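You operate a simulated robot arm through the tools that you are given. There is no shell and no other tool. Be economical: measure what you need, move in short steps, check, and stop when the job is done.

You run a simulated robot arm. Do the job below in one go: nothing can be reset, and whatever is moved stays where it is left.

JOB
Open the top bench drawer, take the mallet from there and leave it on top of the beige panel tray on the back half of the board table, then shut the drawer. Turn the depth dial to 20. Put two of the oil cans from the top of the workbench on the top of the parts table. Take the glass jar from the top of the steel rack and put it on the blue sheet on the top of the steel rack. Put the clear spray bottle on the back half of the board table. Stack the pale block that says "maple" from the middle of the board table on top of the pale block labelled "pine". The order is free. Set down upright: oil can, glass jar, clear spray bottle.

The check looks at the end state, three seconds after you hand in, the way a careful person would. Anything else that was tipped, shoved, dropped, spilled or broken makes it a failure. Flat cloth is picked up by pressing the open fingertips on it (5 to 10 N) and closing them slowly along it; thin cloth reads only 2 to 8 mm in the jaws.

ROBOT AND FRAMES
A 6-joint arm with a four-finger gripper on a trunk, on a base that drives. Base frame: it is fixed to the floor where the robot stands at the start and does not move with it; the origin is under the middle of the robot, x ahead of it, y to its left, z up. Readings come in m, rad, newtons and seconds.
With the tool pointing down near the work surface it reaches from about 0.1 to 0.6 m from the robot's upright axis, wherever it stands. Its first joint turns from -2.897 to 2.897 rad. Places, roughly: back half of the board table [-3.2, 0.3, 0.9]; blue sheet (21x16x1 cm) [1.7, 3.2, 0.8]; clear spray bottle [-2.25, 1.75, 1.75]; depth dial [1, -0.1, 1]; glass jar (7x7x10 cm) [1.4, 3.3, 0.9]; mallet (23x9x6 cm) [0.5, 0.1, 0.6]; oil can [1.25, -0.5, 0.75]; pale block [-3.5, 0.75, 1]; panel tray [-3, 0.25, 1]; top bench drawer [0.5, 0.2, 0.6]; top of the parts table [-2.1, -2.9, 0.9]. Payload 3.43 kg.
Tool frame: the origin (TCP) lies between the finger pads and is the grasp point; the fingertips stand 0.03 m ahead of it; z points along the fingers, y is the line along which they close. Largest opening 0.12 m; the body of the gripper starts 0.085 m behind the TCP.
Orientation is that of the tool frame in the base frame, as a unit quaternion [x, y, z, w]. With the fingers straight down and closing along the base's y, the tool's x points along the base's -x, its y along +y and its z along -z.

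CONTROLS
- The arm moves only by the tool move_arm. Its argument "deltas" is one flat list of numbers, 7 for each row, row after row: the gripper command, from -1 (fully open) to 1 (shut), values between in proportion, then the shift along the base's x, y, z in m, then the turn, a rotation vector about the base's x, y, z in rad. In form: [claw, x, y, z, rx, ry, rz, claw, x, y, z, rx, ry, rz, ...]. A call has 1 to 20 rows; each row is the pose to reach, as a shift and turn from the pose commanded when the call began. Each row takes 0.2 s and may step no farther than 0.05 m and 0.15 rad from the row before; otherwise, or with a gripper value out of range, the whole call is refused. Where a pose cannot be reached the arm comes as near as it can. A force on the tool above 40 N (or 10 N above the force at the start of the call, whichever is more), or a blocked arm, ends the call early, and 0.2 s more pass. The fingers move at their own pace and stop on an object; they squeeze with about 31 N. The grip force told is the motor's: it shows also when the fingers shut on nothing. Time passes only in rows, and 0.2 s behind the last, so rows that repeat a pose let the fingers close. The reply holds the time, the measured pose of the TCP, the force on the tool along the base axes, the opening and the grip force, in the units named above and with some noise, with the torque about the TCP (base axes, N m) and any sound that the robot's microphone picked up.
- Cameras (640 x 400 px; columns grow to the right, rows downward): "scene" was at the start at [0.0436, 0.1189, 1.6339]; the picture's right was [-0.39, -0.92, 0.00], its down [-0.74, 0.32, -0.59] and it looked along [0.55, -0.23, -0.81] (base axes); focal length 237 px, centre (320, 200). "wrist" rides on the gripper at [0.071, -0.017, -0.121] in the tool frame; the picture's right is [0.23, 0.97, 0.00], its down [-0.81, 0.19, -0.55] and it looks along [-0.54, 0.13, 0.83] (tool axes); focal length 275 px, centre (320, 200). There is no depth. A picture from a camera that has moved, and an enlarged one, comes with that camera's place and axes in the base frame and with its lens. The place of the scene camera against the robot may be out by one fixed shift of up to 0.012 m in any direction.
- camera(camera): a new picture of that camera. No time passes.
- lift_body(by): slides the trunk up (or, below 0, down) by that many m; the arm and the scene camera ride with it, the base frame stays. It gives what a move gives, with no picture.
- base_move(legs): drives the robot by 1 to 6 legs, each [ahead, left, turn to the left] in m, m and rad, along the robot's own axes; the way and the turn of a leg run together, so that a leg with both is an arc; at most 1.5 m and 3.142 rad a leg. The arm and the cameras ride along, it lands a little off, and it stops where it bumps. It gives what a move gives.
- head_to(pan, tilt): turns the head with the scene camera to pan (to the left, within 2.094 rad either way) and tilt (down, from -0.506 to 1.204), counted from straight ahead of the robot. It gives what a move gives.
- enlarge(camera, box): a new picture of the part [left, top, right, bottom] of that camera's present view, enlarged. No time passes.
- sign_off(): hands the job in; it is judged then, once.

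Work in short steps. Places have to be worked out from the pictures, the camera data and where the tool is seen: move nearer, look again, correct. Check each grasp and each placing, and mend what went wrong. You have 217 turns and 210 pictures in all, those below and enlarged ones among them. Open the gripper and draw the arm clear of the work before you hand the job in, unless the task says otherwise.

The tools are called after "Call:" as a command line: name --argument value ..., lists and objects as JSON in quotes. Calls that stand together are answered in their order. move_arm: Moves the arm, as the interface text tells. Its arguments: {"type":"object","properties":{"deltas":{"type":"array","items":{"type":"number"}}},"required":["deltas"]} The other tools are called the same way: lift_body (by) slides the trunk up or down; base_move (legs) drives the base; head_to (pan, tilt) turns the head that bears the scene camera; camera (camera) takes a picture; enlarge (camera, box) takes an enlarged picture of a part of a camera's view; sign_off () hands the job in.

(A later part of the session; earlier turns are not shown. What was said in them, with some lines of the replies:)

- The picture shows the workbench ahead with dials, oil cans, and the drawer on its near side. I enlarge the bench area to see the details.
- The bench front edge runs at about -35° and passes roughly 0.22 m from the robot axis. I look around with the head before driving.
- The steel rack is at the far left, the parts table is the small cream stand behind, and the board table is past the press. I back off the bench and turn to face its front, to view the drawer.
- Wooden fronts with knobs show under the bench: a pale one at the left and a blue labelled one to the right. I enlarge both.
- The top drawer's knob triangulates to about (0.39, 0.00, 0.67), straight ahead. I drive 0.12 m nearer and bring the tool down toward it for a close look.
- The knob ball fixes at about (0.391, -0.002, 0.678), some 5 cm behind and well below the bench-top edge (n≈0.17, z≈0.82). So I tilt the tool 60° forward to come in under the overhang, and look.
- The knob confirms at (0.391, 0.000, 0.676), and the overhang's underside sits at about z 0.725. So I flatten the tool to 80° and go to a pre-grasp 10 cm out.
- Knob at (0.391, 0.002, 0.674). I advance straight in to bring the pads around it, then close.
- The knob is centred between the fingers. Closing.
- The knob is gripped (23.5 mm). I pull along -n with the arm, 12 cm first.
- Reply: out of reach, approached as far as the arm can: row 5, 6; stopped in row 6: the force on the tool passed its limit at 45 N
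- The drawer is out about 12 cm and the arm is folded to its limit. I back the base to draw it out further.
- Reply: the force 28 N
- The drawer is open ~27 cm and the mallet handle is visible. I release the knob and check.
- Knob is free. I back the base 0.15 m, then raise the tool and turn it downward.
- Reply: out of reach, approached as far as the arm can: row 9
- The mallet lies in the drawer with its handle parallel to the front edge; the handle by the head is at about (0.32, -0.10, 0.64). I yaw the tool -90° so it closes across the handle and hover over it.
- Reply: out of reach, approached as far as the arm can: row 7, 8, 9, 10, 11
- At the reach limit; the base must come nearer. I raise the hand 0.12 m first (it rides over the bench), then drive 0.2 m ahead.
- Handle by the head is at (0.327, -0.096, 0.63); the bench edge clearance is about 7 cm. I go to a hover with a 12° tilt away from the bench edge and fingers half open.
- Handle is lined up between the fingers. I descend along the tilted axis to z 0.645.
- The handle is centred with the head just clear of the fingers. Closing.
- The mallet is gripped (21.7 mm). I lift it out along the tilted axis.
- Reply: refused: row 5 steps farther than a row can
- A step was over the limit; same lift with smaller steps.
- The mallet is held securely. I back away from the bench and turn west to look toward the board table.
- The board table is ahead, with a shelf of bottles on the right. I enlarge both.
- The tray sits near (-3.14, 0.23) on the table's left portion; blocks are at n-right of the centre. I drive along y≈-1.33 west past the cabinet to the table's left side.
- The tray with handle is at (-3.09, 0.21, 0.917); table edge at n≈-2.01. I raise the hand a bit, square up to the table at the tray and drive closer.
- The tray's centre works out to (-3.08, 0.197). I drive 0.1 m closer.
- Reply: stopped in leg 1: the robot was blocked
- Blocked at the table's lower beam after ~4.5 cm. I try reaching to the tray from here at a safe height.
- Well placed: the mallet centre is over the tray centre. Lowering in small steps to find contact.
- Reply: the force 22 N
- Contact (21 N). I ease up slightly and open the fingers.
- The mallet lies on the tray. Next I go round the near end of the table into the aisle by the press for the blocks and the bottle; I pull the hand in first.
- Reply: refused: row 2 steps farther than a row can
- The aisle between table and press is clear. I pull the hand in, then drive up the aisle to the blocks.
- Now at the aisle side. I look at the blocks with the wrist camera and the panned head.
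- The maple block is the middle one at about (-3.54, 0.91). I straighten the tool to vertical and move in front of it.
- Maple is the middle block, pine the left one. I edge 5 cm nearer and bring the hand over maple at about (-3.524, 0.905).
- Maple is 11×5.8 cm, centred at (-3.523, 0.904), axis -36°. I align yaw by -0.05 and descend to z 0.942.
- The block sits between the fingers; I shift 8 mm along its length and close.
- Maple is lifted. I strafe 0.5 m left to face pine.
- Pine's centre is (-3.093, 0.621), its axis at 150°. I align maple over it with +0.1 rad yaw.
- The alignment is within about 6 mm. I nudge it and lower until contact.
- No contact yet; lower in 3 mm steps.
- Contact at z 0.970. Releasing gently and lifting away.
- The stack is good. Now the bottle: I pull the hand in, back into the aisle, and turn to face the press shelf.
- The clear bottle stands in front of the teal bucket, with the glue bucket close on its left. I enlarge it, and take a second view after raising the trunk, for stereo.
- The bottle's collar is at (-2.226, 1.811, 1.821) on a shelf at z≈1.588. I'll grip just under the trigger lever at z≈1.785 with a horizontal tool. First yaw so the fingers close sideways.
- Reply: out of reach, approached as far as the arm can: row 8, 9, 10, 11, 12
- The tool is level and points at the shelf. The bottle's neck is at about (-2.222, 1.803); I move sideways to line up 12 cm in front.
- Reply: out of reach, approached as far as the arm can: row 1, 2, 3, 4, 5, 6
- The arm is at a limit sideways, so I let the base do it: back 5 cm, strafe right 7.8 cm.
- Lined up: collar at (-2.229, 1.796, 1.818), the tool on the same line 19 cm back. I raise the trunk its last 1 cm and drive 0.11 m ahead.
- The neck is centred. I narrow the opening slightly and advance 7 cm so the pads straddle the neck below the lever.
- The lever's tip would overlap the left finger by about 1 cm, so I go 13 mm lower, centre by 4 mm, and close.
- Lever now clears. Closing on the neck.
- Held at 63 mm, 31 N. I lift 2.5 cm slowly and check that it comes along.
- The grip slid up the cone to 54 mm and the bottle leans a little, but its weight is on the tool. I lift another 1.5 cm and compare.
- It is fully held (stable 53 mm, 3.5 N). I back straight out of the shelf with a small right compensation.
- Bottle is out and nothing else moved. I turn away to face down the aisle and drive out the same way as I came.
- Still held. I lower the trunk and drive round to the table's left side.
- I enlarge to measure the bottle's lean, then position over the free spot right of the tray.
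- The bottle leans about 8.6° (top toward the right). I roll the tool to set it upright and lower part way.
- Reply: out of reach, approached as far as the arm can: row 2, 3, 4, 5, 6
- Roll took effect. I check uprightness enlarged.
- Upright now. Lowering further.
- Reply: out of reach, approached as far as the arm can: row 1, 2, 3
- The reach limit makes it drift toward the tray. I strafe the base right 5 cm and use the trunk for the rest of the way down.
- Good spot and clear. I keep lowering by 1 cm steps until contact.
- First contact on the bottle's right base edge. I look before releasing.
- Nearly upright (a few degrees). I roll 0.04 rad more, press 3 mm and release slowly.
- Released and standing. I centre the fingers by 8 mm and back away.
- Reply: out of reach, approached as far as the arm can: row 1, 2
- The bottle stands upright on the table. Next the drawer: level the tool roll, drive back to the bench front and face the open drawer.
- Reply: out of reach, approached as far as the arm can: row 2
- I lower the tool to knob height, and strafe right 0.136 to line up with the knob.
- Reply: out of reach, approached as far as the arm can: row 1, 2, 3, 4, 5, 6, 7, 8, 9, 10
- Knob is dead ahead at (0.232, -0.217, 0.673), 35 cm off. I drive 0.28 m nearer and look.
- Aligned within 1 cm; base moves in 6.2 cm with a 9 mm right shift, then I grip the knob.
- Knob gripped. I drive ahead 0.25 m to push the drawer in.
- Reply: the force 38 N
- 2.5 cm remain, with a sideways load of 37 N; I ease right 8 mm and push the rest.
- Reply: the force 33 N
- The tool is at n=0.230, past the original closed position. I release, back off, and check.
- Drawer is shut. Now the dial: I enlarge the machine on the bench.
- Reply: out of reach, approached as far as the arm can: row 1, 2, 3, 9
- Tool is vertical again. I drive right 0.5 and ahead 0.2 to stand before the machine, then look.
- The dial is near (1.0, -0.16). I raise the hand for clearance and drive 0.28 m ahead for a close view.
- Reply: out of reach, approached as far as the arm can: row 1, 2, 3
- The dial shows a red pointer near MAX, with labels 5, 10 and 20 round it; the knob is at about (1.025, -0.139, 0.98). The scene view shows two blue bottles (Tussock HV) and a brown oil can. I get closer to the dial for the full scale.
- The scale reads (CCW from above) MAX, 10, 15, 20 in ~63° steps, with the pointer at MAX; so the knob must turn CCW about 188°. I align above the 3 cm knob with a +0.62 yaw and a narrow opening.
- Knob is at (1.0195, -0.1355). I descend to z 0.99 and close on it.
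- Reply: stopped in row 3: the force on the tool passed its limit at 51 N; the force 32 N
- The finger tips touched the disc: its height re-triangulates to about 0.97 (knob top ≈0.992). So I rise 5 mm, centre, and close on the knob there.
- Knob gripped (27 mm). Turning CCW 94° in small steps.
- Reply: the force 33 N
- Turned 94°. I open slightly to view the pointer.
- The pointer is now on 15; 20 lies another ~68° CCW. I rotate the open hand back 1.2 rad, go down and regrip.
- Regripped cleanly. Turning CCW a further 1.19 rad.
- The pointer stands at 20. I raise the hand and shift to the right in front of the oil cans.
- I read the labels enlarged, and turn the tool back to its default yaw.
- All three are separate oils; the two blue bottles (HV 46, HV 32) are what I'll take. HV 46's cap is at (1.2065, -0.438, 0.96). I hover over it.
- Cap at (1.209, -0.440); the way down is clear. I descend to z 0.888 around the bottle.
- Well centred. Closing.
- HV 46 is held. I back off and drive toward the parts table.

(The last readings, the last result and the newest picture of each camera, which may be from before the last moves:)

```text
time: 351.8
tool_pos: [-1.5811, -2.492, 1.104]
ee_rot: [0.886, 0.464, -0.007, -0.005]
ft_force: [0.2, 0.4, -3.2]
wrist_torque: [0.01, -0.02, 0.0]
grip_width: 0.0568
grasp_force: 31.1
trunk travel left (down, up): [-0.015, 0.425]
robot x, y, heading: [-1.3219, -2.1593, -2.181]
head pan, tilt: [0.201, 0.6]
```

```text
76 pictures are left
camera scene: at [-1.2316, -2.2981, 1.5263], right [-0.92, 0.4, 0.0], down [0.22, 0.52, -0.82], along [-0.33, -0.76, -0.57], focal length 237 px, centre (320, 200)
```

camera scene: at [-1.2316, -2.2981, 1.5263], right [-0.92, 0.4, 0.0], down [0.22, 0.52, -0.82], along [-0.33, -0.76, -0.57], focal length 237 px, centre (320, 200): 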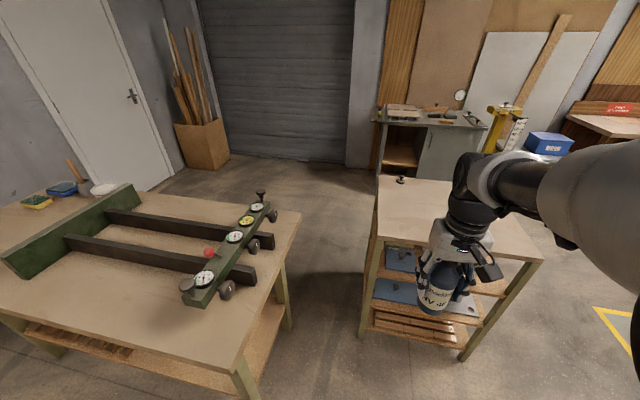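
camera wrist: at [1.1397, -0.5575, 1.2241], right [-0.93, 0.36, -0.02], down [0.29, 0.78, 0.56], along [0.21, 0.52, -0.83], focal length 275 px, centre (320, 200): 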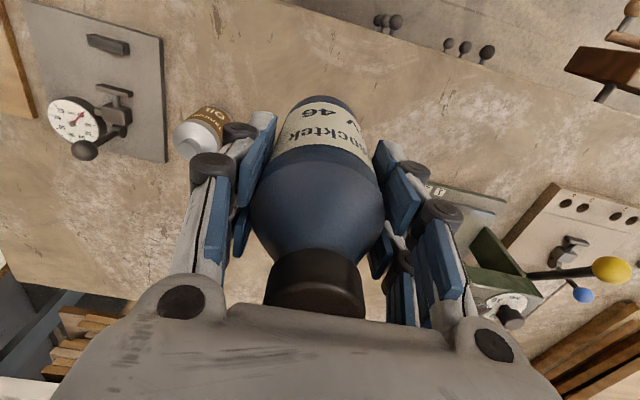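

The parts table's top is near (-2.07, -2.87), edge at n≈-3.29; its near half is empty. I move square in front of it.

Call:
base_move --legs '[[0, -0.22, 0], [0.4, 0, 0]]'

Call:
head_to --pan 0.0 --tilt 0.8

Call:
camera --camera "scene"

Call:
camera --camera "wrist"

```text
time: 355.6
tool_pos: [-1.992, -2.6844, 1.1031]
ee_rot: [0.886, 0.463, -0.008, -0.005]
ft_force: [0.0, 0.1, -4.3]
wrist_torque: [-0.02, -0.01, 0.01]
grip_width: 0.0568
grasp_force: 30.6
trunk travel left (down, up): [-0.015, 0.425]
robot x, y, heading: [-1.7286, -2.3563, -2.187]
head pan, tilt: [0.201, 0.6]
```

```text
time: 356.3
tool_pos: [-1.9915, -2.6849, 1.103]
ee_rot: [0.887, 0.462, -0.008, -0.004]
ft_force: [0.4, 0.3, -3.5]
wrist_torque: [-0.03, 0.01, -0.01]
grip_width: 0.057
grasp_force: 30.8
trunk travel left (down, up): [-0.015, 0.425]
robot x, y, heading: [-1.7266, -2.3543, -2.185]
head pan, tilt: [0.0, 0.799]
```

```text
75 pictures are left
camera scene: at [-1.6522, -2.4778, 1.5095], right [-0.82, 0.58, 0.0], down [0.41, 0.59, -0.7], along [-0.4, -0.57, -0.72], focal length 237 px, centre (320, 200)
```

scene: 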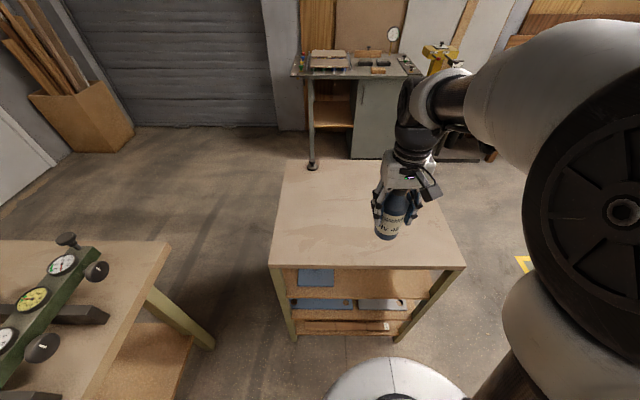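

```text
74 pictures are left
camera wrist: at [-1.9637, -2.617, 1.2233], right [0.93, -0.37, -0.02], down [-0.3, -0.78, 0.56], along [-0.22, -0.51, -0.83], focal length 275 px, centre (320, 200)
```

wrist: 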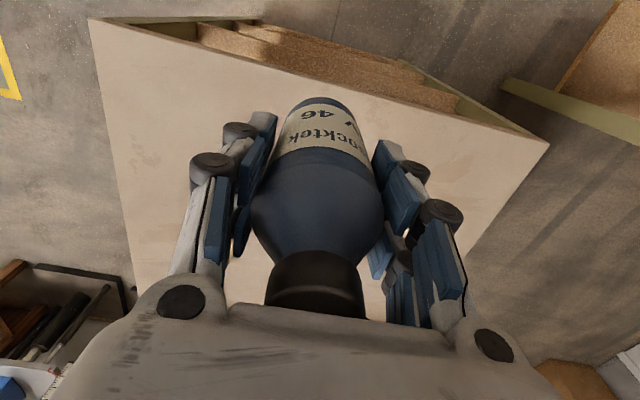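

Table top is z≈0.866. I move 12 cm in and 9 cm right, then lower.

Call:
move_arm --deltas '[1, -0.036, -0.012, -0.02, 0, 0, 0, 1, -0.072, -0.023, -0.05, 0, 0, 0, 1, -0.108, -0.035, -0.08, 0, 0, 0, 1, -0.143, -0.046, -0.11, 0, 0, 0, 1, -0.143, -0.046, -0.14, 0, 0, 0, 1, -0.143, -0.046, -0.155, 0, 0, 0, 1, -0.143, -0.046, -0.162, 0, 0, 0]'

Call:
camera --camera "wrist"

```text
time: 357.9
tool_pos: [-2.1361, -2.7294, 0.9465]
ee_rot: [0.887, 0.462, -0.011, -0.004]
ft_force: [0.2, 3.5, 24.6]
wrist_torque: [-0.04, 0.09, -0.1]
grip_width: 0.0574
grasp_force: 30.6
trunk travel left (down, up): [-0.015, 0.425]
robot x, y, heading: [-1.7246, -2.3524, -2.188]
head pan, tilt: [0.0, 0.799]
```

```text
73 pictures are left
camera wrist: at [-2.1071, -2.6614, 1.0648], right [0.93, -0.37, -0.02], down [-0.29, -0.77, 0.56], along [-0.22, -0.52, -0.83], focal length 275 px, centre (320, 200)
```

wrist: 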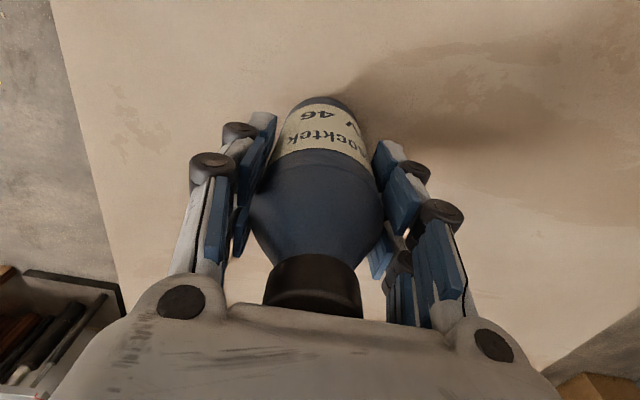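

Contact. I ease up and release, then lift clear.

Call:
move_arm --deltas '[1, 0, 0, 0.003, 0, 0, 0, 0.4, 0, 0, 0.003, 0, 0, 0, -0.2, 0, 0, 0.003, 0, 0, 0, -0.6, 0, 0, 0.003, 0, 0, 0, -0.7, 0, 0, 0.003, 0, 0, 0, -0.7, 0, 0, 0.045, 0, 0, 0, -0.7, 0, 0, 0.09, 0, 0, 0, -0.7, 0, 0, 0.135, 0, 0, 0, -0.7, 0.02, 0.03, 0.17, 0, 0, 0, -0.7, 0.05, 0.06, 0.2, 0, 0, 0]'

Call:
camera --camera "scene"

```text
refused: row 9 steps farther than a row can; nothing moved
```

```text
72 pictures are left
camera scene: at [-1.651, -2.476, 1.5099], right [-0.82, 0.58, 0.0], down [0.41, 0.59, -0.7], along [-0.4, -0.57, -0.72], focal length 237 px, centre (320, 200)
```

scene: 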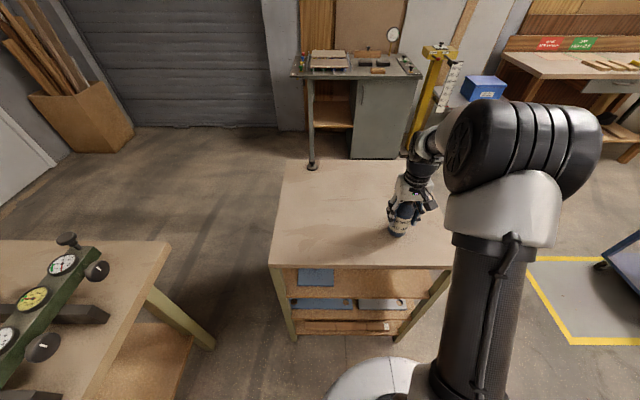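

One row was too long; same with shorter steps.

Call:
move_arm --deltas '[1, 0, 0, 0.003, 0, 0, 0, 0.4, 0, 0, 0.003, 0, 0, 0, -0.2, 0, 0, 0.003, 0, 0, 0, -0.6, 0, 0, 0.003, 0, 0, 0, -0.7, 0, 0, 0.003, 0, 0, 0, -0.7, 0, 0, 0.045, 0, 0, 0, -0.7, 0, 0, 0.09, 0, 0, 0, -0.7, 0, 0, 0.135, 0, 0, 0, -0.7, 0.01, 0.02, 0.17, 0, 0, 0, -0.7, 0.03, 0.04, 0.2, 0, 0, 0, -0.7, 0.05, 0.07, 0.22, 0, 0, 0]'

Call:
camera --camera "scene"

```text
time: 360.3
tool_pos: [-2.0847, -2.6625, 1.163]
ee_rot: [0.887, 0.462, -0.008, -0.006]
ft_force: [0.2, 0.5, -0.2]
wrist_torque: [-0.02, 0.01, 0.01]
grip_width: 0.102
grasp_force: 0.2
trunk travel left (down, up): [-0.015, 0.425]
robot x, y, heading: [-1.7273, -2.3574, -2.186]
head pan, tilt: [0.0, 0.799]
```

```text
71 pictures are left
camera scene: at [-1.6515, -2.4769, 1.5095], right [-0.82, 0.58, 0.0], down [0.41, 0.59, -0.7], along [-0.4, -0.57, -0.72], focal length 237 px, centre (320, 200)
```

scene: 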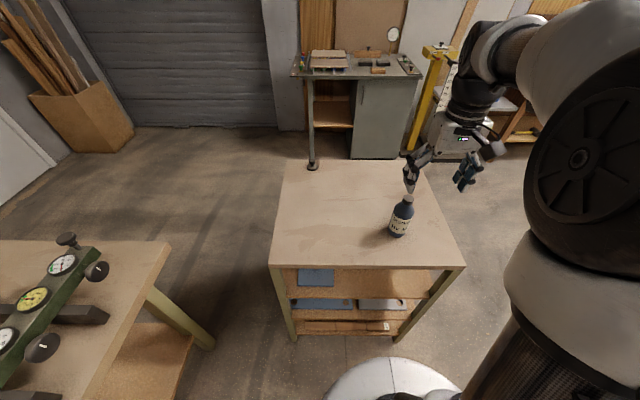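

HV 46 stands upright on the parts table. Back to the bench for HV 32.

Call:
base_move --legs '[[-0.6, 0, 0], [0, 0, 2.51], [1.5, 0, 0], [0.64, 0, 0], [0, 0, 0.63], [0.35, -0.1, 0]]'

Call:
camera --camera "wrist"

Call:
camera --camera "scene"

```text
time: 383.6
tool_pos: [1.321, -0.6861, 1.1619]
ee_rot: [-0.449, 0.894, -0.005, 0.007]
ft_force: [0.7, -0.2, 0.0]
wrist_torque: [-0.03, 0.01, 0.0]
grip_width: 0.1022
grasp_force: 0.0
trunk travel left (down, up): [-0.015, 0.425]
robot x, y, heading: [0.9516, -0.9822, 0.918]
head pan, tilt: [0.0, 0.799]
```

```text
70 pictures are left
camera wrist: at [1.2886, -0.7539, 1.282], right [-0.92, 0.4, -0.02], down [0.32, 0.77, 0.56], along [0.23, 0.5, -0.83], focal length 275 px, centre (320, 200)
```

wrist: 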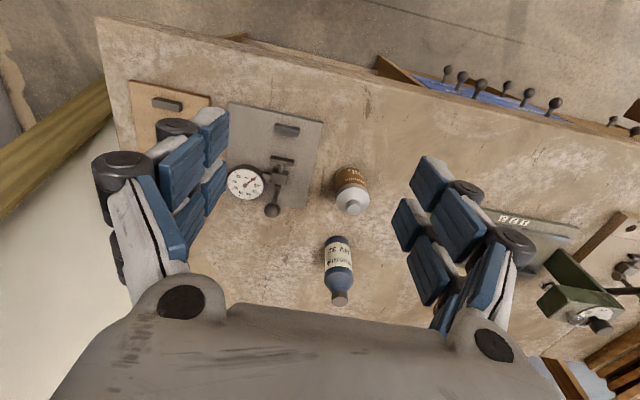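

```text
69 pictures are left
camera scene: at [0.8746, -0.8421, 1.5094], right [0.8, -0.6, 0.0], down [-0.43, -0.57, -0.7], along [0.42, 0.56, -0.72], focal length 237 px, centre (320, 200)
```

scene: 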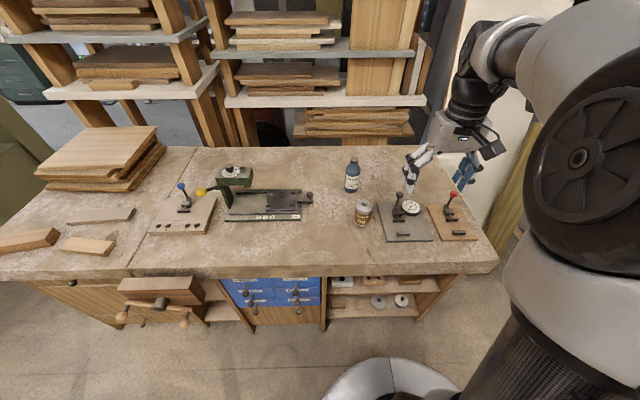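

HV 32's cap is at (1.428, -0.342, 0.96). I drive 0.2 m closer and hover over it.

Call:
base_move --legs '[[0.2, 0, 0.03]]'

Call:
move_arm --deltas '[-0.7, 0, 0.04, -0.02, 0, 0, 0, -0.7, 0, 0.08, -0.04, 0, 0, 0, -0.7, 0, 0.12, -0.06, 0, 0, 0, -0.7, 0, 0.15, -0.07, 0, 0, 0]'

Call:
camera --camera "wrist"

```text
time: 385.1
tool_pos: [1.4309, -0.5146, 1.1624]
ee_rot: [-0.461, 0.887, -0.005, 0.008]
ft_force: [-0.3, 0.1, 0.1]
wrist_torque: [-0.02, 0.01, -0.01]
grip_width: 0.1022
grasp_force: 0.1
trunk travel left (down, up): [-0.015, 0.425]
robot x, y, heading: [1.0705, -0.822, 0.95]
head pan, tilt: [0.0, 0.799]
```

```text
time: 386.1
tool_pos: [1.4306, -0.3648, 1.0896]
ee_rot: [-0.461, 0.887, -0.004, 0.008]
ft_force: [0.2, 0.1, -0.3]
wrist_torque: [-0.03, 0.02, -0.02]
grip_width: 0.1021
grasp_force: 0.0
trunk travel left (down, up): [-0.015, 0.425]
robot x, y, heading: [1.071, -0.8214, 0.951]
head pan, tilt: [0.0, 0.799]
```

```text
68 pictures are left
camera wrist: at [1.3995, -0.4333, 1.2092], right [-0.93, 0.37, -0.02], down [0.3, 0.78, 0.56], along [0.22, 0.51, -0.83], focal length 275 px, centre (320, 200)
```

wrist: 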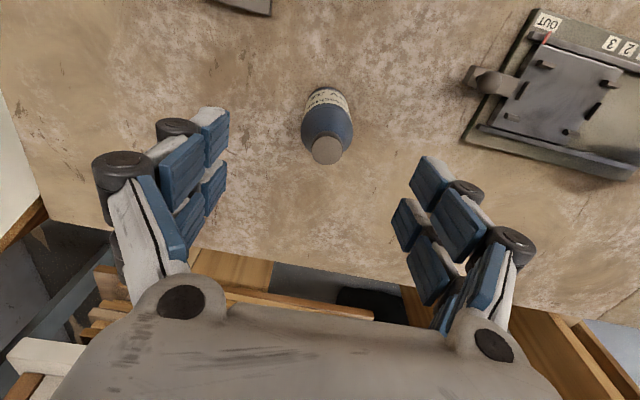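

Cap at (1.437, -0.332). Descend around it, in one go to z 0.888 with the xy shift first.

Call:
move_arm --deltas '[-0.7, 0.004, 0.016, -0.02, 0, 0, 0, -0.7, 0.007, 0.032, -0.05, 0, 0, 0, -0.7, 0.007, 0.032, -0.09, 0, 0, 0, -0.7, 0.007, 0.032, -0.13, 0, 0, 0, -0.7, 0.007, 0.032, -0.17, 0, 0, 0, -0.7, 0.007, 0.032, -0.203, 0, 0, 0, -0.7, 0.007, 0.032, -0.203, 0, 0, 0]'

Call:
camera --camera "wrist"

```text
time: 387.8
tool_pos: [1.4369, -0.3339, 0.8855]
ee_rot: [-0.462, 0.887, -0.005, 0.007]
ft_force: [1.0, 0.1, -0.8]
wrist_torque: [0.0, -0.02, -0.06]
grip_width: 0.102
grasp_force: 0.2
trunk travel left (down, up): [-0.015, 0.425]
robot x, y, heading: [1.073, -0.8194, 0.952]
head pan, tilt: [0.0, 0.799]
```

```text
67 pictures are left
camera wrist: at [1.4068, -0.4016, 1.0055], right [-0.93, 0.37, -0.02], down [0.3, 0.77, 0.56], along [0.22, 0.51, -0.83], focal length 275 px, centre (320, 200)
```

wrist: 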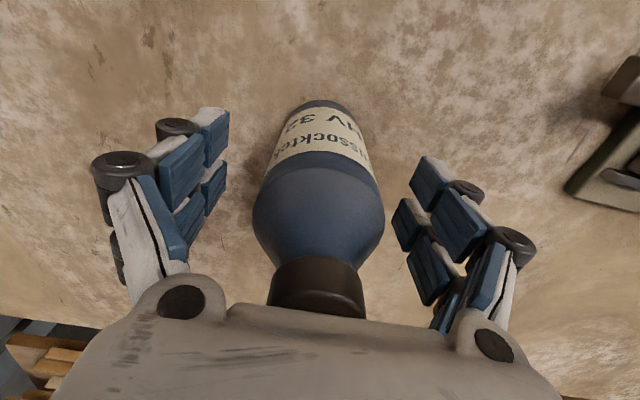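

Centred; close and lift.

Call:
move_arm --deltas '[-0.3, 0, 0, 0, 0, 0, 0, 0.3, 0, 0, 0, 0, 0, 0, 1, 0, 0, 0, 0, 0, 0, 1, 0, 0, 0, 0, 0, 0, 1, 0, 0, 0, 0, 0, 0, 1, 0, 0, 0.03, 0, 0, 0, 1, 0, 0, 0.07, 0, 0, 0, 1, 0, 0, 0.11, 0, 0, 0, 1, -0.01, -0.015, 0.15, 0, 0, 0, 1, -0.02, -0.03, 0.19, 0, 0, 0, 1, -0.04, -0.06, 0.22, 0, 0, 0, 1, -0.06, -0.09, 0.24, 0, 0, 0]'

Call:
camera --camera "wrist"

```text
time: 390.4
tool_pos: [1.3775, -0.4257, 1.1281]
ee_rot: [-0.46, 0.888, -0.005, 0.008]
ft_force: [0.3, 0.5, -3.3]
wrist_torque: [-0.03, -0.01, -0.02]
grip_width: 0.0574
grasp_force: 31.2
trunk travel left (down, up): [-0.015, 0.425]
robot x, y, heading: [1.0732, -0.8228, 0.953]
head pan, tilt: [0.0, 0.799]
```

```text
66 pictures are left
camera wrist: at [1.3467, -0.4935, 1.2486], right [-0.93, 0.37, -0.02], down [0.3, 0.77, 0.56], along [0.22, 0.51, -0.83], focal length 275 px, centre (320, 200)
```

wrist: 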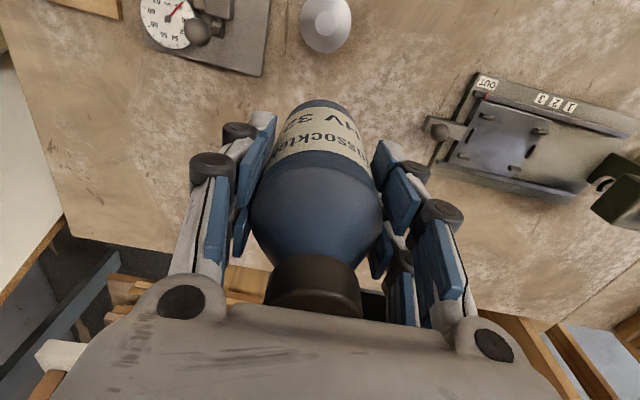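

HV 32 is held. Driving to the parts table again.

Call:
base_move --legs '[[-0.45, 0, 0], [0, 0, 2.49], [1.5, 0, 0], [0.79, 0, 0], [0, 0, 0.654], [0.45, 0.07, 0]]'

Call:
camera --camera "scene"

Call:
camera --camera "wrist"

```text
time: 414.1
tool_pos: [-1.7454, -2.8942, 1.1281]
ee_rot: [0.866, 0.501, -0.007, -0.006]
ft_force: [0.1, -0.2, -3.1]
wrist_torque: [0.02, -0.02, -0.01]
grip_width: 0.057
grasp_force: 30.5
trunk travel left (down, up): [-0.015, 0.425]
robot x, y, heading: [-1.4737, -2.4739, -2.098]
head pan, tilt: [0.0, 0.799]
```

```text
65 pictures are left
camera scene: at [-1.391, -2.5869, 1.5094], right [-0.86, 0.5, 0.0], down [0.36, 0.62, -0.7], along [-0.35, -0.6, -0.72], focal length 237 px, centre (320, 200)
```

scene: 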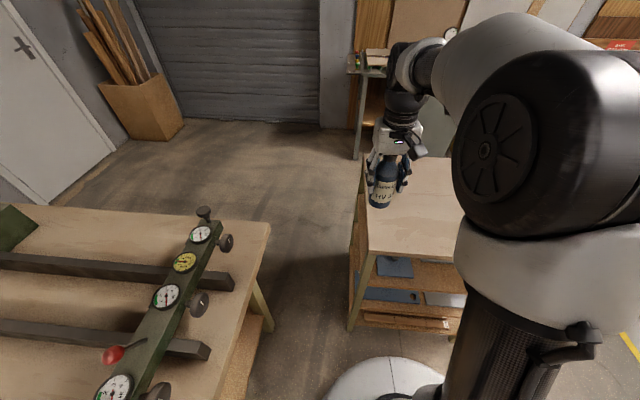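

```text
64 pictures are left
camera wrist: at [-1.7239, -2.8249, 1.248], right [0.96, -0.29, -0.02], down [-0.23, -0.8, 0.56], along [-0.17, -0.53, -0.83], focal length 275 px, centre (320, 200)
```

wrist: 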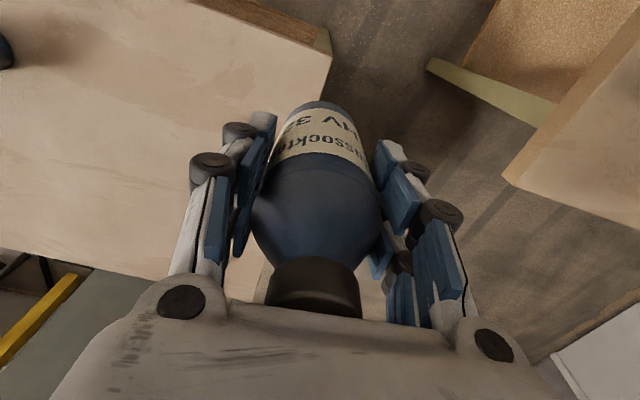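

I'm 0.22 m too far left; strafe right, then lower at e≈0.02, beside HV 46.

Call:
base_move --legs '[[0, -0.22, 0]]'

Call:
camera --camera "wrist"

```text
time: 415.8
tool_pos: [-1.9402, -2.783, 1.128]
ee_rot: [0.865, 0.502, -0.007, -0.005]
ft_force: [-0.2, 0.6, -3.4]
wrist_torque: [0.02, -0.06, -0.03]
grip_width: 0.0571
grasp_force: 30.9
trunk travel left (down, up): [-0.015, 0.425]
robot x, y, heading: [-1.6705, -2.3599, -2.095]
head pan, tilt: [0.0, 0.799]
```

```text
63 pictures are left
camera wrist: at [-1.9175, -2.7122, 1.2481], right [0.96, -0.28, -0.02], down [-0.23, -0.8, 0.56], along [-0.17, -0.53, -0.83], focal length 275 px, centre (320, 200)
```

wrist: 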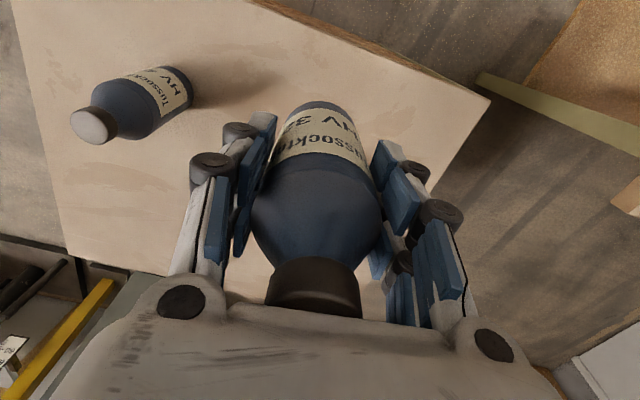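

Good spacing from HV 46 (20 cm). Lowering.

Call:
move_arm --deltas '[1, -0.01, -0.014, -0.04, 0, 0, 0, 1, -0.02, -0.028, -0.08, 0, 0, 0, 1, -0.029, -0.041, -0.12, 0, 0, 0, 1, -0.029, -0.041, -0.16, 0, 0, 0, 1, -0.029, -0.041, -0.175, 0, 0, 0, 1, -0.029, -0.041, -0.183, 0, 0, 0]'

```text
time: 417.2
tool_pos: [-1.968, -2.8242, 0.9475]
ee_rot: [0.865, 0.502, -0.009, -0.005]
ft_force: [0.4, 1.2, 4.6]
wrist_torque: [0.01, -0.19, 0.02]
grip_width: 0.0571
grasp_force: 30.8
trunk travel left (down, up): [-0.015, 0.425]
robot x, y, heading: [-1.6725, -2.3582, -2.095]
head pan, tilt: [0.0, 0.799]
```

Touching at z 0.9475 with light contact. Release and lift.

Call:
move_arm --deltas '[1, 0, 0, -0.001, 0, 0, 0, 0.4, 0, 0, -0.001, 0, 0, 0, -0.2, 0, 0, 0, 0, 0, 0, -0.6, 0, 0, 0, 0, 0, 0, -0.7, 0, 0, 0, 0, 0, 0, -0.7, 0, 0, 0.045, 0, 0, 0, -0.7, 0, 0, 0.09, 0, 0, 0, -0.7, 0, 0, 0.135, 0, 0, 0, -0.7, 0.01, 0.02, 0.17, 0, 0, 0, -0.7, 0.03, 0.04, 0.2, 0, 0, 0, -0.7, 0.05, 0.07, 0.22, 0, 0, 0]'

Call:
camera --camera "scene"

```text
time: 419.6
tool_pos: [-1.9187, -2.7506, 1.1658]
ee_rot: [0.865, 0.501, -0.008, -0.004]
ft_force: [0.7, -0.6, 0.3]
wrist_torque: [-0.02, 0.04, 0.0]
grip_width: 0.1021
grasp_force: 0.2
trunk travel left (down, up): [-0.015, 0.425]
robot x, y, heading: [-1.6749, -2.358, -2.093]
head pan, tilt: [0.0, 0.799]
```

```text
62 pictures are left
camera scene: at [-1.5842, -2.4723, 1.5095], right [-0.87, 0.5, 0.0], down [0.36, 0.62, -0.7], along [-0.35, -0.6, -0.72], focal length 237 px, centre (320, 200)
```

scene: 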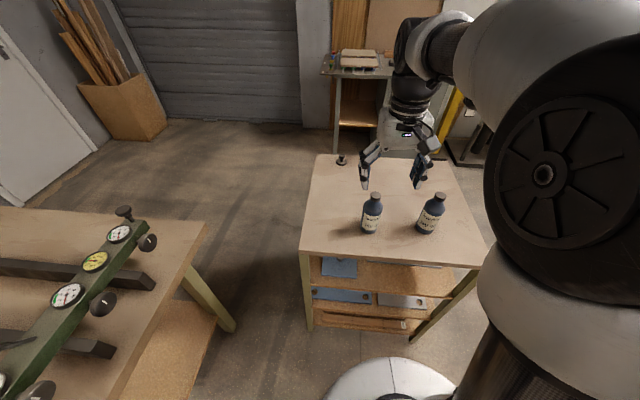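

Both cans stand upright on the parts table. Next the jar: I drive back and into the passage between press and bench toward the steel rack, stopping halfway to check.

Call:
base_move --legs '[[-0.45, 0, 0], [0, 0, 3.05], [1.5, 0, 0], [1.0, 0.45, 0]]'

Call:
head_to --pan 0.0 --tilt 0.4

Call:
camera --camera "scene"

```text
time: 441.6
tool_pos: [-0.063, 0.6857, 1.1645]
ee_rot: [-0.461, 0.887, -0.005, 0.007]
ft_force: [-0.4, 0.0, 1.0]
wrist_torque: [0.0, -0.01, 0.0]
grip_width: 0.1017
grasp_force: 0.0
trunk travel left (down, up): [-0.015, 0.425]
robot x, y, heading: [-0.3453, 0.3198, 0.954]
head pan, tilt: [0.0, 0.799]
```

```text
time: 442.5
tool_pos: [-0.0635, 0.6848, 1.1663]
ee_rot: [-0.461, 0.887, -0.004, 0.007]
ft_force: [0.0, -0.5, 0.0]
wrist_torque: [0.0, 0.03, 0.04]
grip_width: 0.1021
grasp_force: 0.0
trunk travel left (down, up): [-0.015, 0.425]
robot x, y, heading: [-0.3434, 0.3136, 0.952]
head pan, tilt: [0.0, 0.4]
```

```text
61 pictures are left
camera scene: at [-0.4211, 0.463, 1.5445], right [0.82, -0.58, 0.0], down [-0.23, -0.32, -0.92], along [0.53, 0.75, -0.39], focal length 237 px, centre (320, 200)
```

scene: 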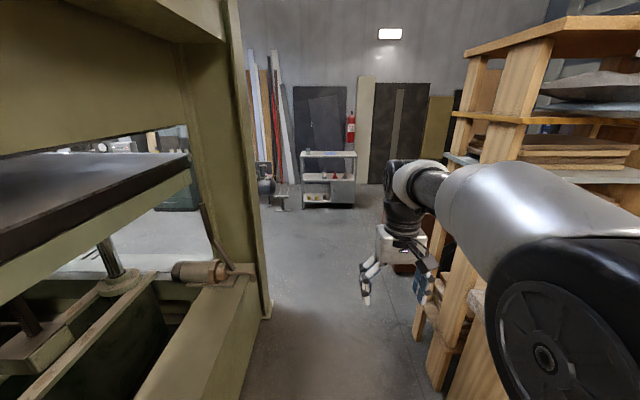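

The passage is clear; the steel rack is straight ahead. I shift left 0.1 and drive on.

Call:
base_move --legs '[[0, 0.1, 0], [1.5, 0, 0], [1.0, 0, 0]]'

Call:
head_to --pan 0.0 --tilt 0.7

Call:
camera --camera "scene"

Call:
camera --camera "wrist"

```text
time: 455.6
tool_pos: [1.2881, 2.8201, 1.1654]
ee_rot: [-0.468, 0.884, -0.005, 0.008]
ft_force: [-0.3, -0.6, -0.3]
wrist_torque: [-0.03, -0.01, 0.04]
grip_width: 0.1017
grasp_force: 0.1
trunk travel left (down, up): [-0.015, 0.425]
robot x, y, heading: [1.0132, 2.4473, 0.968]
head pan, tilt: [0.0, 0.4]
```

```text
time: 456.4
tool_pos: [1.2867, 2.8205, 1.1648]
ee_rot: [-0.469, 0.883, -0.005, 0.008]
ft_force: [0.0, -1.2, -0.3]
wrist_torque: [0.0, 0.0, 0.0]
grip_width: 0.1018
grasp_force: 0.0
trunk travel left (down, up): [-0.015, 0.425]
robot x, y, heading: [1.0126, 2.4452, 0.968]
head pan, tilt: [0.0, 0.7]
```

```text
60 pictures are left
camera scene: at [0.9294, 2.5854, 1.5178], right [0.83, -0.56, 0.0], down [-0.36, -0.53, -0.77], along [0.43, 0.63, -0.64], focal length 237 px, centre (320, 200)
```

scene: 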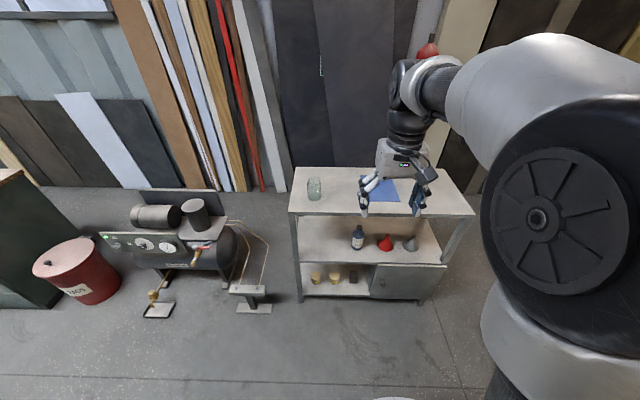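

```text
59 pictures are left
camera wrist: at [1.2591, 2.7514, 1.2853], right [-0.93, 0.36, -0.02], down [0.29, 0.78, 0.56], along [0.21, 0.52, -0.83], focal length 275 px, centre (320, 200)
```

wrist: 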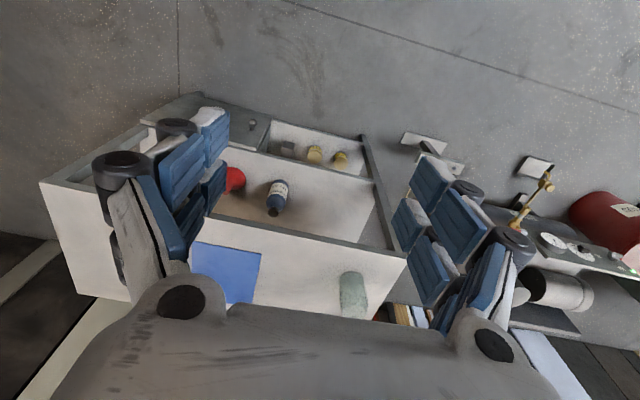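

Rack top is z≈0.812; the jar is at about (1.39, 3.298), the blue sheet centre at (1.686, 3.13). I drive 0.42 m up to it, slightly left.

Call:
base_move --legs '[[0.4, 0.1, 0]]'

Call:
move_arm --deltas '[-0.7, -0.03, 0.02, -0.02, 0, 0, 0, -0.7, -0.05, 0.035, -0.04, 0, 0, 0, -0.7, -0.06, 0.045, -0.06, 0, 0, 0]'

Call:
camera --camera "wrist"

Call:
camera --camera "scene"

```text
time: 458.9
tool_pos: [1.4322, 3.1985, 1.1646]
ee_rot: [-0.466, 0.885, -0.004, 0.007]
ft_force: [-0.1, -0.3, -0.1]
wrist_torque: [0.01, 0.03, -0.03]
grip_width: 0.1018
grasp_force: 0.2
trunk travel left (down, up): [-0.015, 0.425]
robot x, y, heading: [1.1549, 2.8266, 0.962]
head pan, tilt: [0.0, 0.7]
```

```text
time: 459.7
tool_pos: [1.3708, 3.2446, 1.1048]
ee_rot: [-0.466, 0.885, -0.004, 0.007]
ft_force: [0.0, 0.0, 0.2]
wrist_torque: [-0.01, -0.01, 0.0]
grip_width: 0.1018
grasp_force: 0.1
trunk travel left (down, up): [-0.015, 0.425]
robot x, y, heading: [1.1552, 2.8273, 0.971]
head pan, tilt: [0.0, 0.7]
```

```text
58 pictures are left
camera wrist: at [1.3415, 3.1757, 1.2242], right [-0.93, 0.36, -0.02], down [0.29, 0.78, 0.56], along [0.21, 0.51, -0.83], focal length 275 px, centre (320, 200)
```

wrist: 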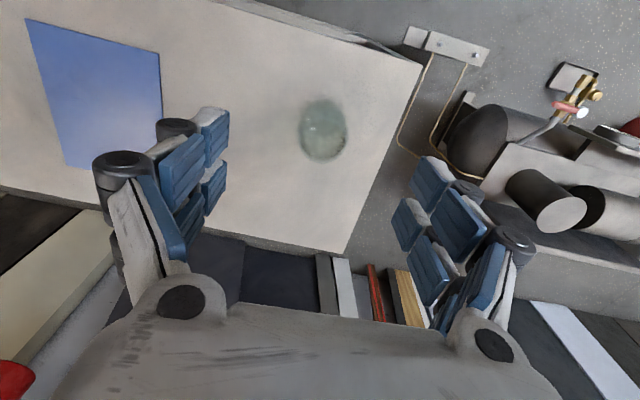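

```text
57 pictures are left
camera scene: at [1.072, 2.9667, 1.5177], right [0.82, -0.57, 0.0], down [-0.37, -0.53, -0.76], along [0.43, 0.63, -0.64], focal length 237 px, centre (320, 200)
```

scene: 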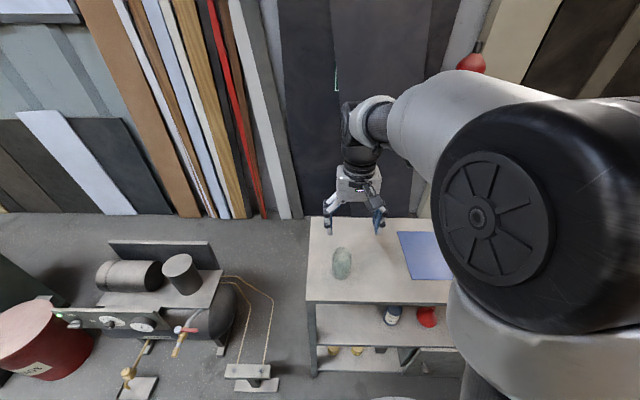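

Jar at (1.388, 3.292), sheet centre at (1.689, 3.173). I descend around the jar to z 0.872.

Call:
move_arm --deltas '[-0.8, 0.008, 0.024, -0.03, 0, 0, 0, -0.8, 0.016, 0.047, -0.06, 0, 0, 0, -0.8, 0.016, 0.048, -0.1, 0, 0, 0, -0.8, 0.016, 0.048, -0.14, 0, 0, 0, -0.8, 0.016, 0.048, -0.18, 0, 0, 0, -0.8, 0.016, 0.048, -0.21, 0, 0, 0, -0.8, 0.016, 0.048, -0.232, 0, 0, 0, -0.8, 0.016, 0.048, -0.232, 0, 0, 0]'

Call:
camera --camera "wrist"

```text
time: 461.5
tool_pos: [1.3874, 3.2918, 0.8722]
ee_rot: [-0.467, 0.884, -0.005, 0.007]
ft_force: [0.2, -0.4, -0.1]
wrist_torque: [0.01, 0.04, -0.01]
grip_width: 0.1078
grasp_force: 0.1
trunk travel left (down, up): [-0.015, 0.425]
robot x, y, heading: [1.1532, 2.828, 0.968]
head pan, tilt: [0.0, 0.7]
```

```text
56 pictures are left
camera wrist: at [1.3583, 3.2239, 0.9923], right [-0.93, 0.36, -0.02], down [0.29, 0.78, 0.56], along [0.21, 0.51, -0.83], focal length 275 px, centre (320, 200)
```

wrist: 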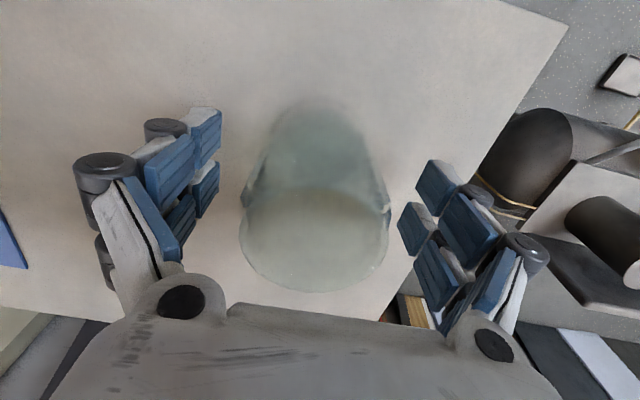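

Jar is centred. Close and lift.

Call:
move_arm --deltas '[-0.4, 0, 0, -0.004, 0, 0, 0, 0, 0, 0, -0.004, 0, 0, 0, 0.5, 0, 0, -0.004, 0, 0, 0, 1, 0, 0, -0.004, 0, 0, 0, 1, 0, 0, -0.004, 0, 0, 0, 1, 0, 0, 0.03, 0, 0, 0, 1, 0, 0, 0.06, 0, 0, 0, 1, 0, 0, 0.09, 0, 0, 0]'

Call:
camera --camera "wrist"

```text
time: 463.3
tool_pos: [1.3898, 3.2935, 0.9628]
ee_rot: [-0.466, 0.885, -0.005, 0.008]
ft_force: [0.8, -0.9, -1.7]
wrist_torque: [-0.01, 0.02, 0.0]
grip_width: 0.0644
grasp_force: 30.8
trunk travel left (down, up): [-0.015, 0.425]
robot x, y, heading: [1.154, 2.8276, 0.968]
head pan, tilt: [0.0, 0.7]
```

```text
55 pictures are left
camera wrist: at [1.3601, 3.2243, 1.0828], right [-0.93, 0.36, -0.02], down [0.29, 0.78, 0.56], along [0.21, 0.51, -0.83], focal length 275 px, centre (320, 200)
```

wrist: 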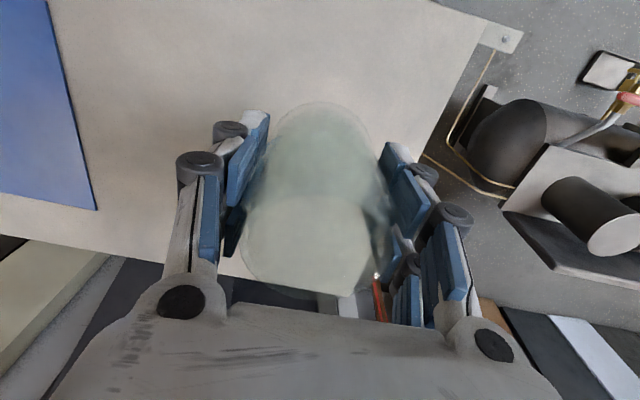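

The jar is held. I strafe right 0.31 m and reach over the sheet centre.

Call:
base_move --legs '[[0, -0.31, 0]]'

Call:
camera --camera "wrist"

```text
time: 465.4
tool_pos: [1.6448, 3.1161, 0.9632]
ee_rot: [-0.467, 0.884, -0.005, 0.007]
ft_force: [0.5, -0.6, -1.9]
wrist_torque: [0.02, 0.0, 0.0]
grip_width: 0.0647
grasp_force: 30.7
trunk travel left (down, up): [-0.015, 0.425]
robot x, y, heading: [1.4099, 2.6478, 0.973]
head pan, tilt: [0.0, 0.7]
```

```text
54 pictures are left
camera wrist: at [1.6158, 3.0482, 1.0823], right [-0.93, 0.36, -0.02], down [0.29, 0.78, 0.56], along [0.21, 0.52, -0.83], focal length 275 px, centre (320, 200)
```

wrist: 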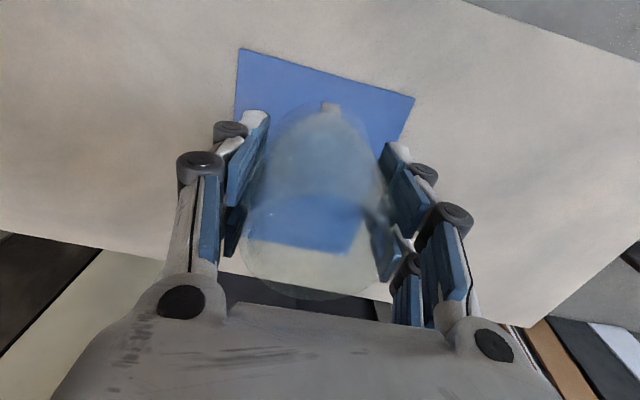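

Sheet centre confirmed at (1.688, 3.176). Move over it and lower.

Call:
move_arm --deltas '[1, 0.022, 0.03, 0, 0, 0, 0, 1, 0.043, 0.059, 0, 0, 0, 0, 1, 0.043, 0.059, -0.03, 0, 0, 0, 1, 0.043, 0.059, -0.055, 0, 0, 0, 1, 0.043, 0.059, -0.07, 0, 0, 0, 1, 0.043, 0.059, -0.08, 0, 0, 0]'

Call:
camera --camera "wrist"

```text
time: 466.8
tool_pos: [1.6873, 3.1771, 0.8821]
ee_rot: [-0.468, 0.884, -0.005, 0.007]
ft_force: [-0.4, 0.4, -2.2]
wrist_torque: [0.0, 0.01, -0.03]
grip_width: 0.0644
grasp_force: 31.2
trunk travel left (down, up): [-0.015, 0.425]
robot x, y, heading: [1.4138, 2.648, 0.974]
head pan, tilt: [0.0, 0.7]
```

```text
53 pictures are left
camera wrist: at [1.6589, 3.1073, 1.0017], right [-0.93, 0.36, -0.02], down [0.29, 0.78, 0.56], along [0.21, 0.51, -0.83], focal length 275 px, centre (320, 200)
```

wrist: 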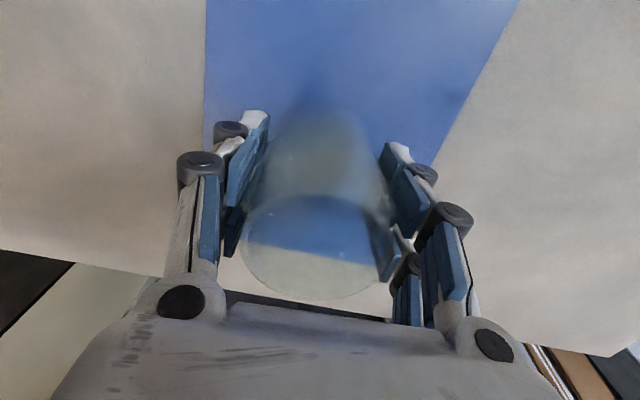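

Over the sheet; lower the last bit until contact.

Call:
move_arm --deltas '[1, 0, 0, -0.005, 0, 0, 0, 1, 0, 0, -0.009, 0, 0, 0]'

```text
time: 467.4
tool_pos: [1.6862, 3.1763, 0.8727]
ee_rot: [-0.468, 0.884, -0.005, 0.007]
ft_force: [0.0, 0.7, -2.6]
wrist_torque: [0.0, 0.02, -0.01]
grip_width: 0.0645
grasp_force: 30.9
trunk travel left (down, up): [-0.015, 0.425]
robot x, y, heading: [1.4124, 2.646, 0.97]
head pan, tilt: [0.0, 0.7]
```

Call:
move_arm --deltas '[1, 0, 0, -0.003, 0, 0, 0, 1, 0, 0, -0.005, 0, 0, 0]'

```text
time: 468.0
tool_pos: [1.688, 3.1773, 0.8706]
ee_rot: [-0.467, 0.884, -0.003, 0.01]
ft_force: [-1.4, 0.8, 19.3]
wrist_torque: [-0.03, 0.03, -0.21]
grip_width: 0.0644
grasp_force: 31.2
trunk travel left (down, up): [-0.015, 0.425]
robot x, y, heading: [1.4156, 2.6501, 0.968]
head pan, tilt: [0.0, 0.7]
```

Contact at z 0.871. I ease up 2 mm, open gently and lift away.

Call:
move_arm --deltas '[1, 0, 0, 0.002, 0, 0, 0, 0.6, 0, 0, 0.002, 0, 0, 0, 0.2, 0, 0, 0.002, 0, 0, 0, -0.3, 0, 0, 0.002, 0, 0, 0, -0.8, 0, 0, 0.002, 0, 0, 0, -0.8, 0, 0, 0.002, 0, 0, 0, -0.8, 0, 0, 0.045, 0, 0, 0, -0.8, 0, 0, 0.09, 0, 0, 0, -0.8, 0, 0, 0.135, 0, 0, 0, -0.8, -0.01, -0.015, 0.18, 0, 0, 0, -0.8, -0.03, -0.045, 0.21, 0, 0, 0, -0.8, -0.05, -0.08, 0.23, 0, 0, 0]'

Call:
camera --camera "wrist"

Call:
camera --camera "scene"

```text
time: 470.6
tool_pos: [1.6377, 3.0979, 1.0981]
ee_rot: [-0.467, 0.884, -0.005, 0.006]
ft_force: [-0.3, -0.7, 0.9]
wrist_torque: [0.01, -0.01, -0.01]
grip_width: 0.1082
grasp_force: 0.3
trunk travel left (down, up): [-0.015, 0.425]
robot x, y, heading: [1.4118, 2.6506, 0.972]
head pan, tilt: [0.0, 0.7]
```

```text
52 pictures are left
camera wrist: at [1.6077, 3.0293, 1.2187], right [-0.93, 0.36, -0.02], down [0.29, 0.78, 0.56], along [0.21, 0.52, -0.83], focal length 275 px, centre (320, 200)
```

wrist: 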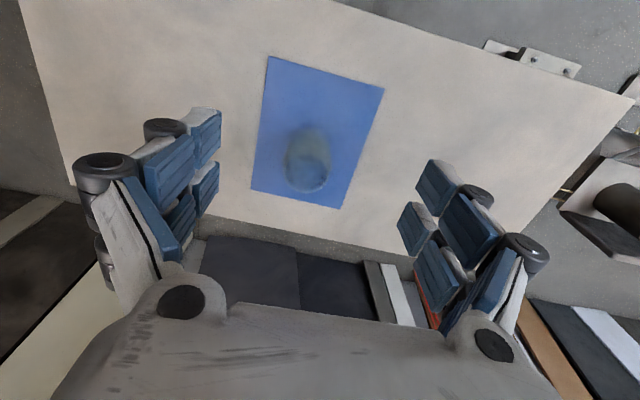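

```text
51 pictures are left
camera scene: at [1.3279, 2.7885, 1.5178], right [0.82, -0.57, 0.0], down [-0.36, -0.53, -0.77], along [0.43, 0.63, -0.64], focal length 237 px, centre (320, 200)
```

scene: 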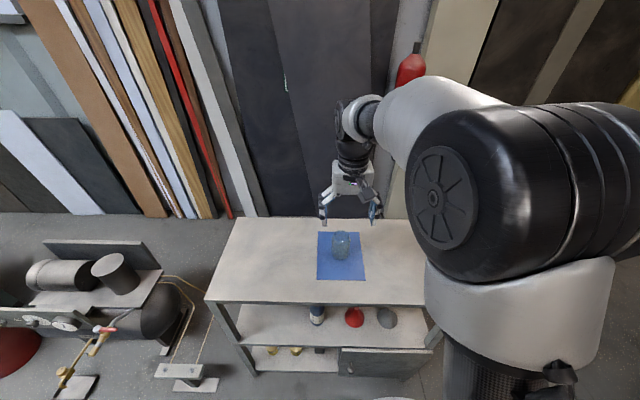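

The jar stands on the blue sheet. I back clear of the rack before handing in.

Call:
base_move --legs '[[-0.35, 0, 0]]'

Call:
enlarge --camera "scene" --box '[180, 150, 460, 350]'

```text
time: 472.9
tool_pos: [1.4379, 2.8087, 1.0978]
ee_rot: [-0.468, 0.884, -0.006, 0.007]
ft_force: [0.1, 0.4, -0.3]
wrist_torque: [0.04, 0.0, -0.01]
grip_width: 0.1083
grasp_force: 0.1
trunk travel left (down, up): [-0.015, 0.425]
robot x, y, heading: [1.2102, 2.3557, 0.973]
head pan, tilt: [0.0, 0.7]
```

```text
2.00 times, centred on (320, 250) of scene
camera zoom: at [1.129, 2.4987, 1.5177], right [0.82, -0.57, 0.0], down [-0.36, -0.53, -0.77], along [0.43, 0.63, -0.64], focal length 474 px, centre (320, 100)
```

zoom: 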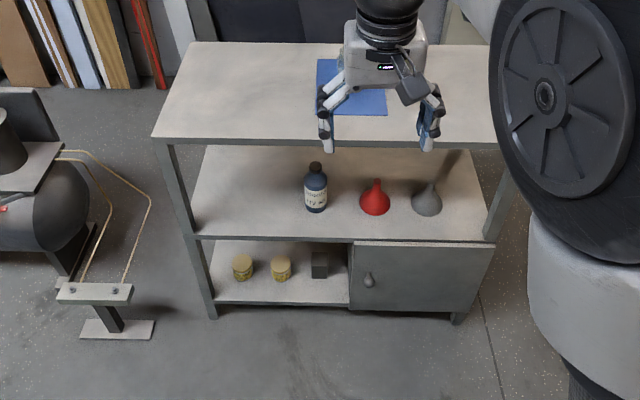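

All parts are done, the gripper is open and the arm is clear; handing in.

Call:
sign_off

```text
The job is handed in.
```

I did all six parts, checked each in the pictures afterwards, and handed the job in.
- **Mallet and drawer:** the mallet is on the panel tray and the drawer is shut.
- **Depth dial:** the pointer stands at 20.
- **Oil cans:** I took the two blue Tussocktek bottles (HV 46 and HV 32) as the oil cans. Both stand upright on the parts table; I left the small brown can marked "OIL" on the bench.
- **Glass jar:** it stands upright on the blue sheet.
- **Spray bottle:** it stands upright on the board table beside the tray. I wasn't sure which half counts as the back half, so I chose a spot that fits both readings.
- **Blocks:** maple is stacked on pine, about 7 mm off line.

While driving up to the board table, the base bumped the table's lower beam and stopped; nothing on the table looked moved.
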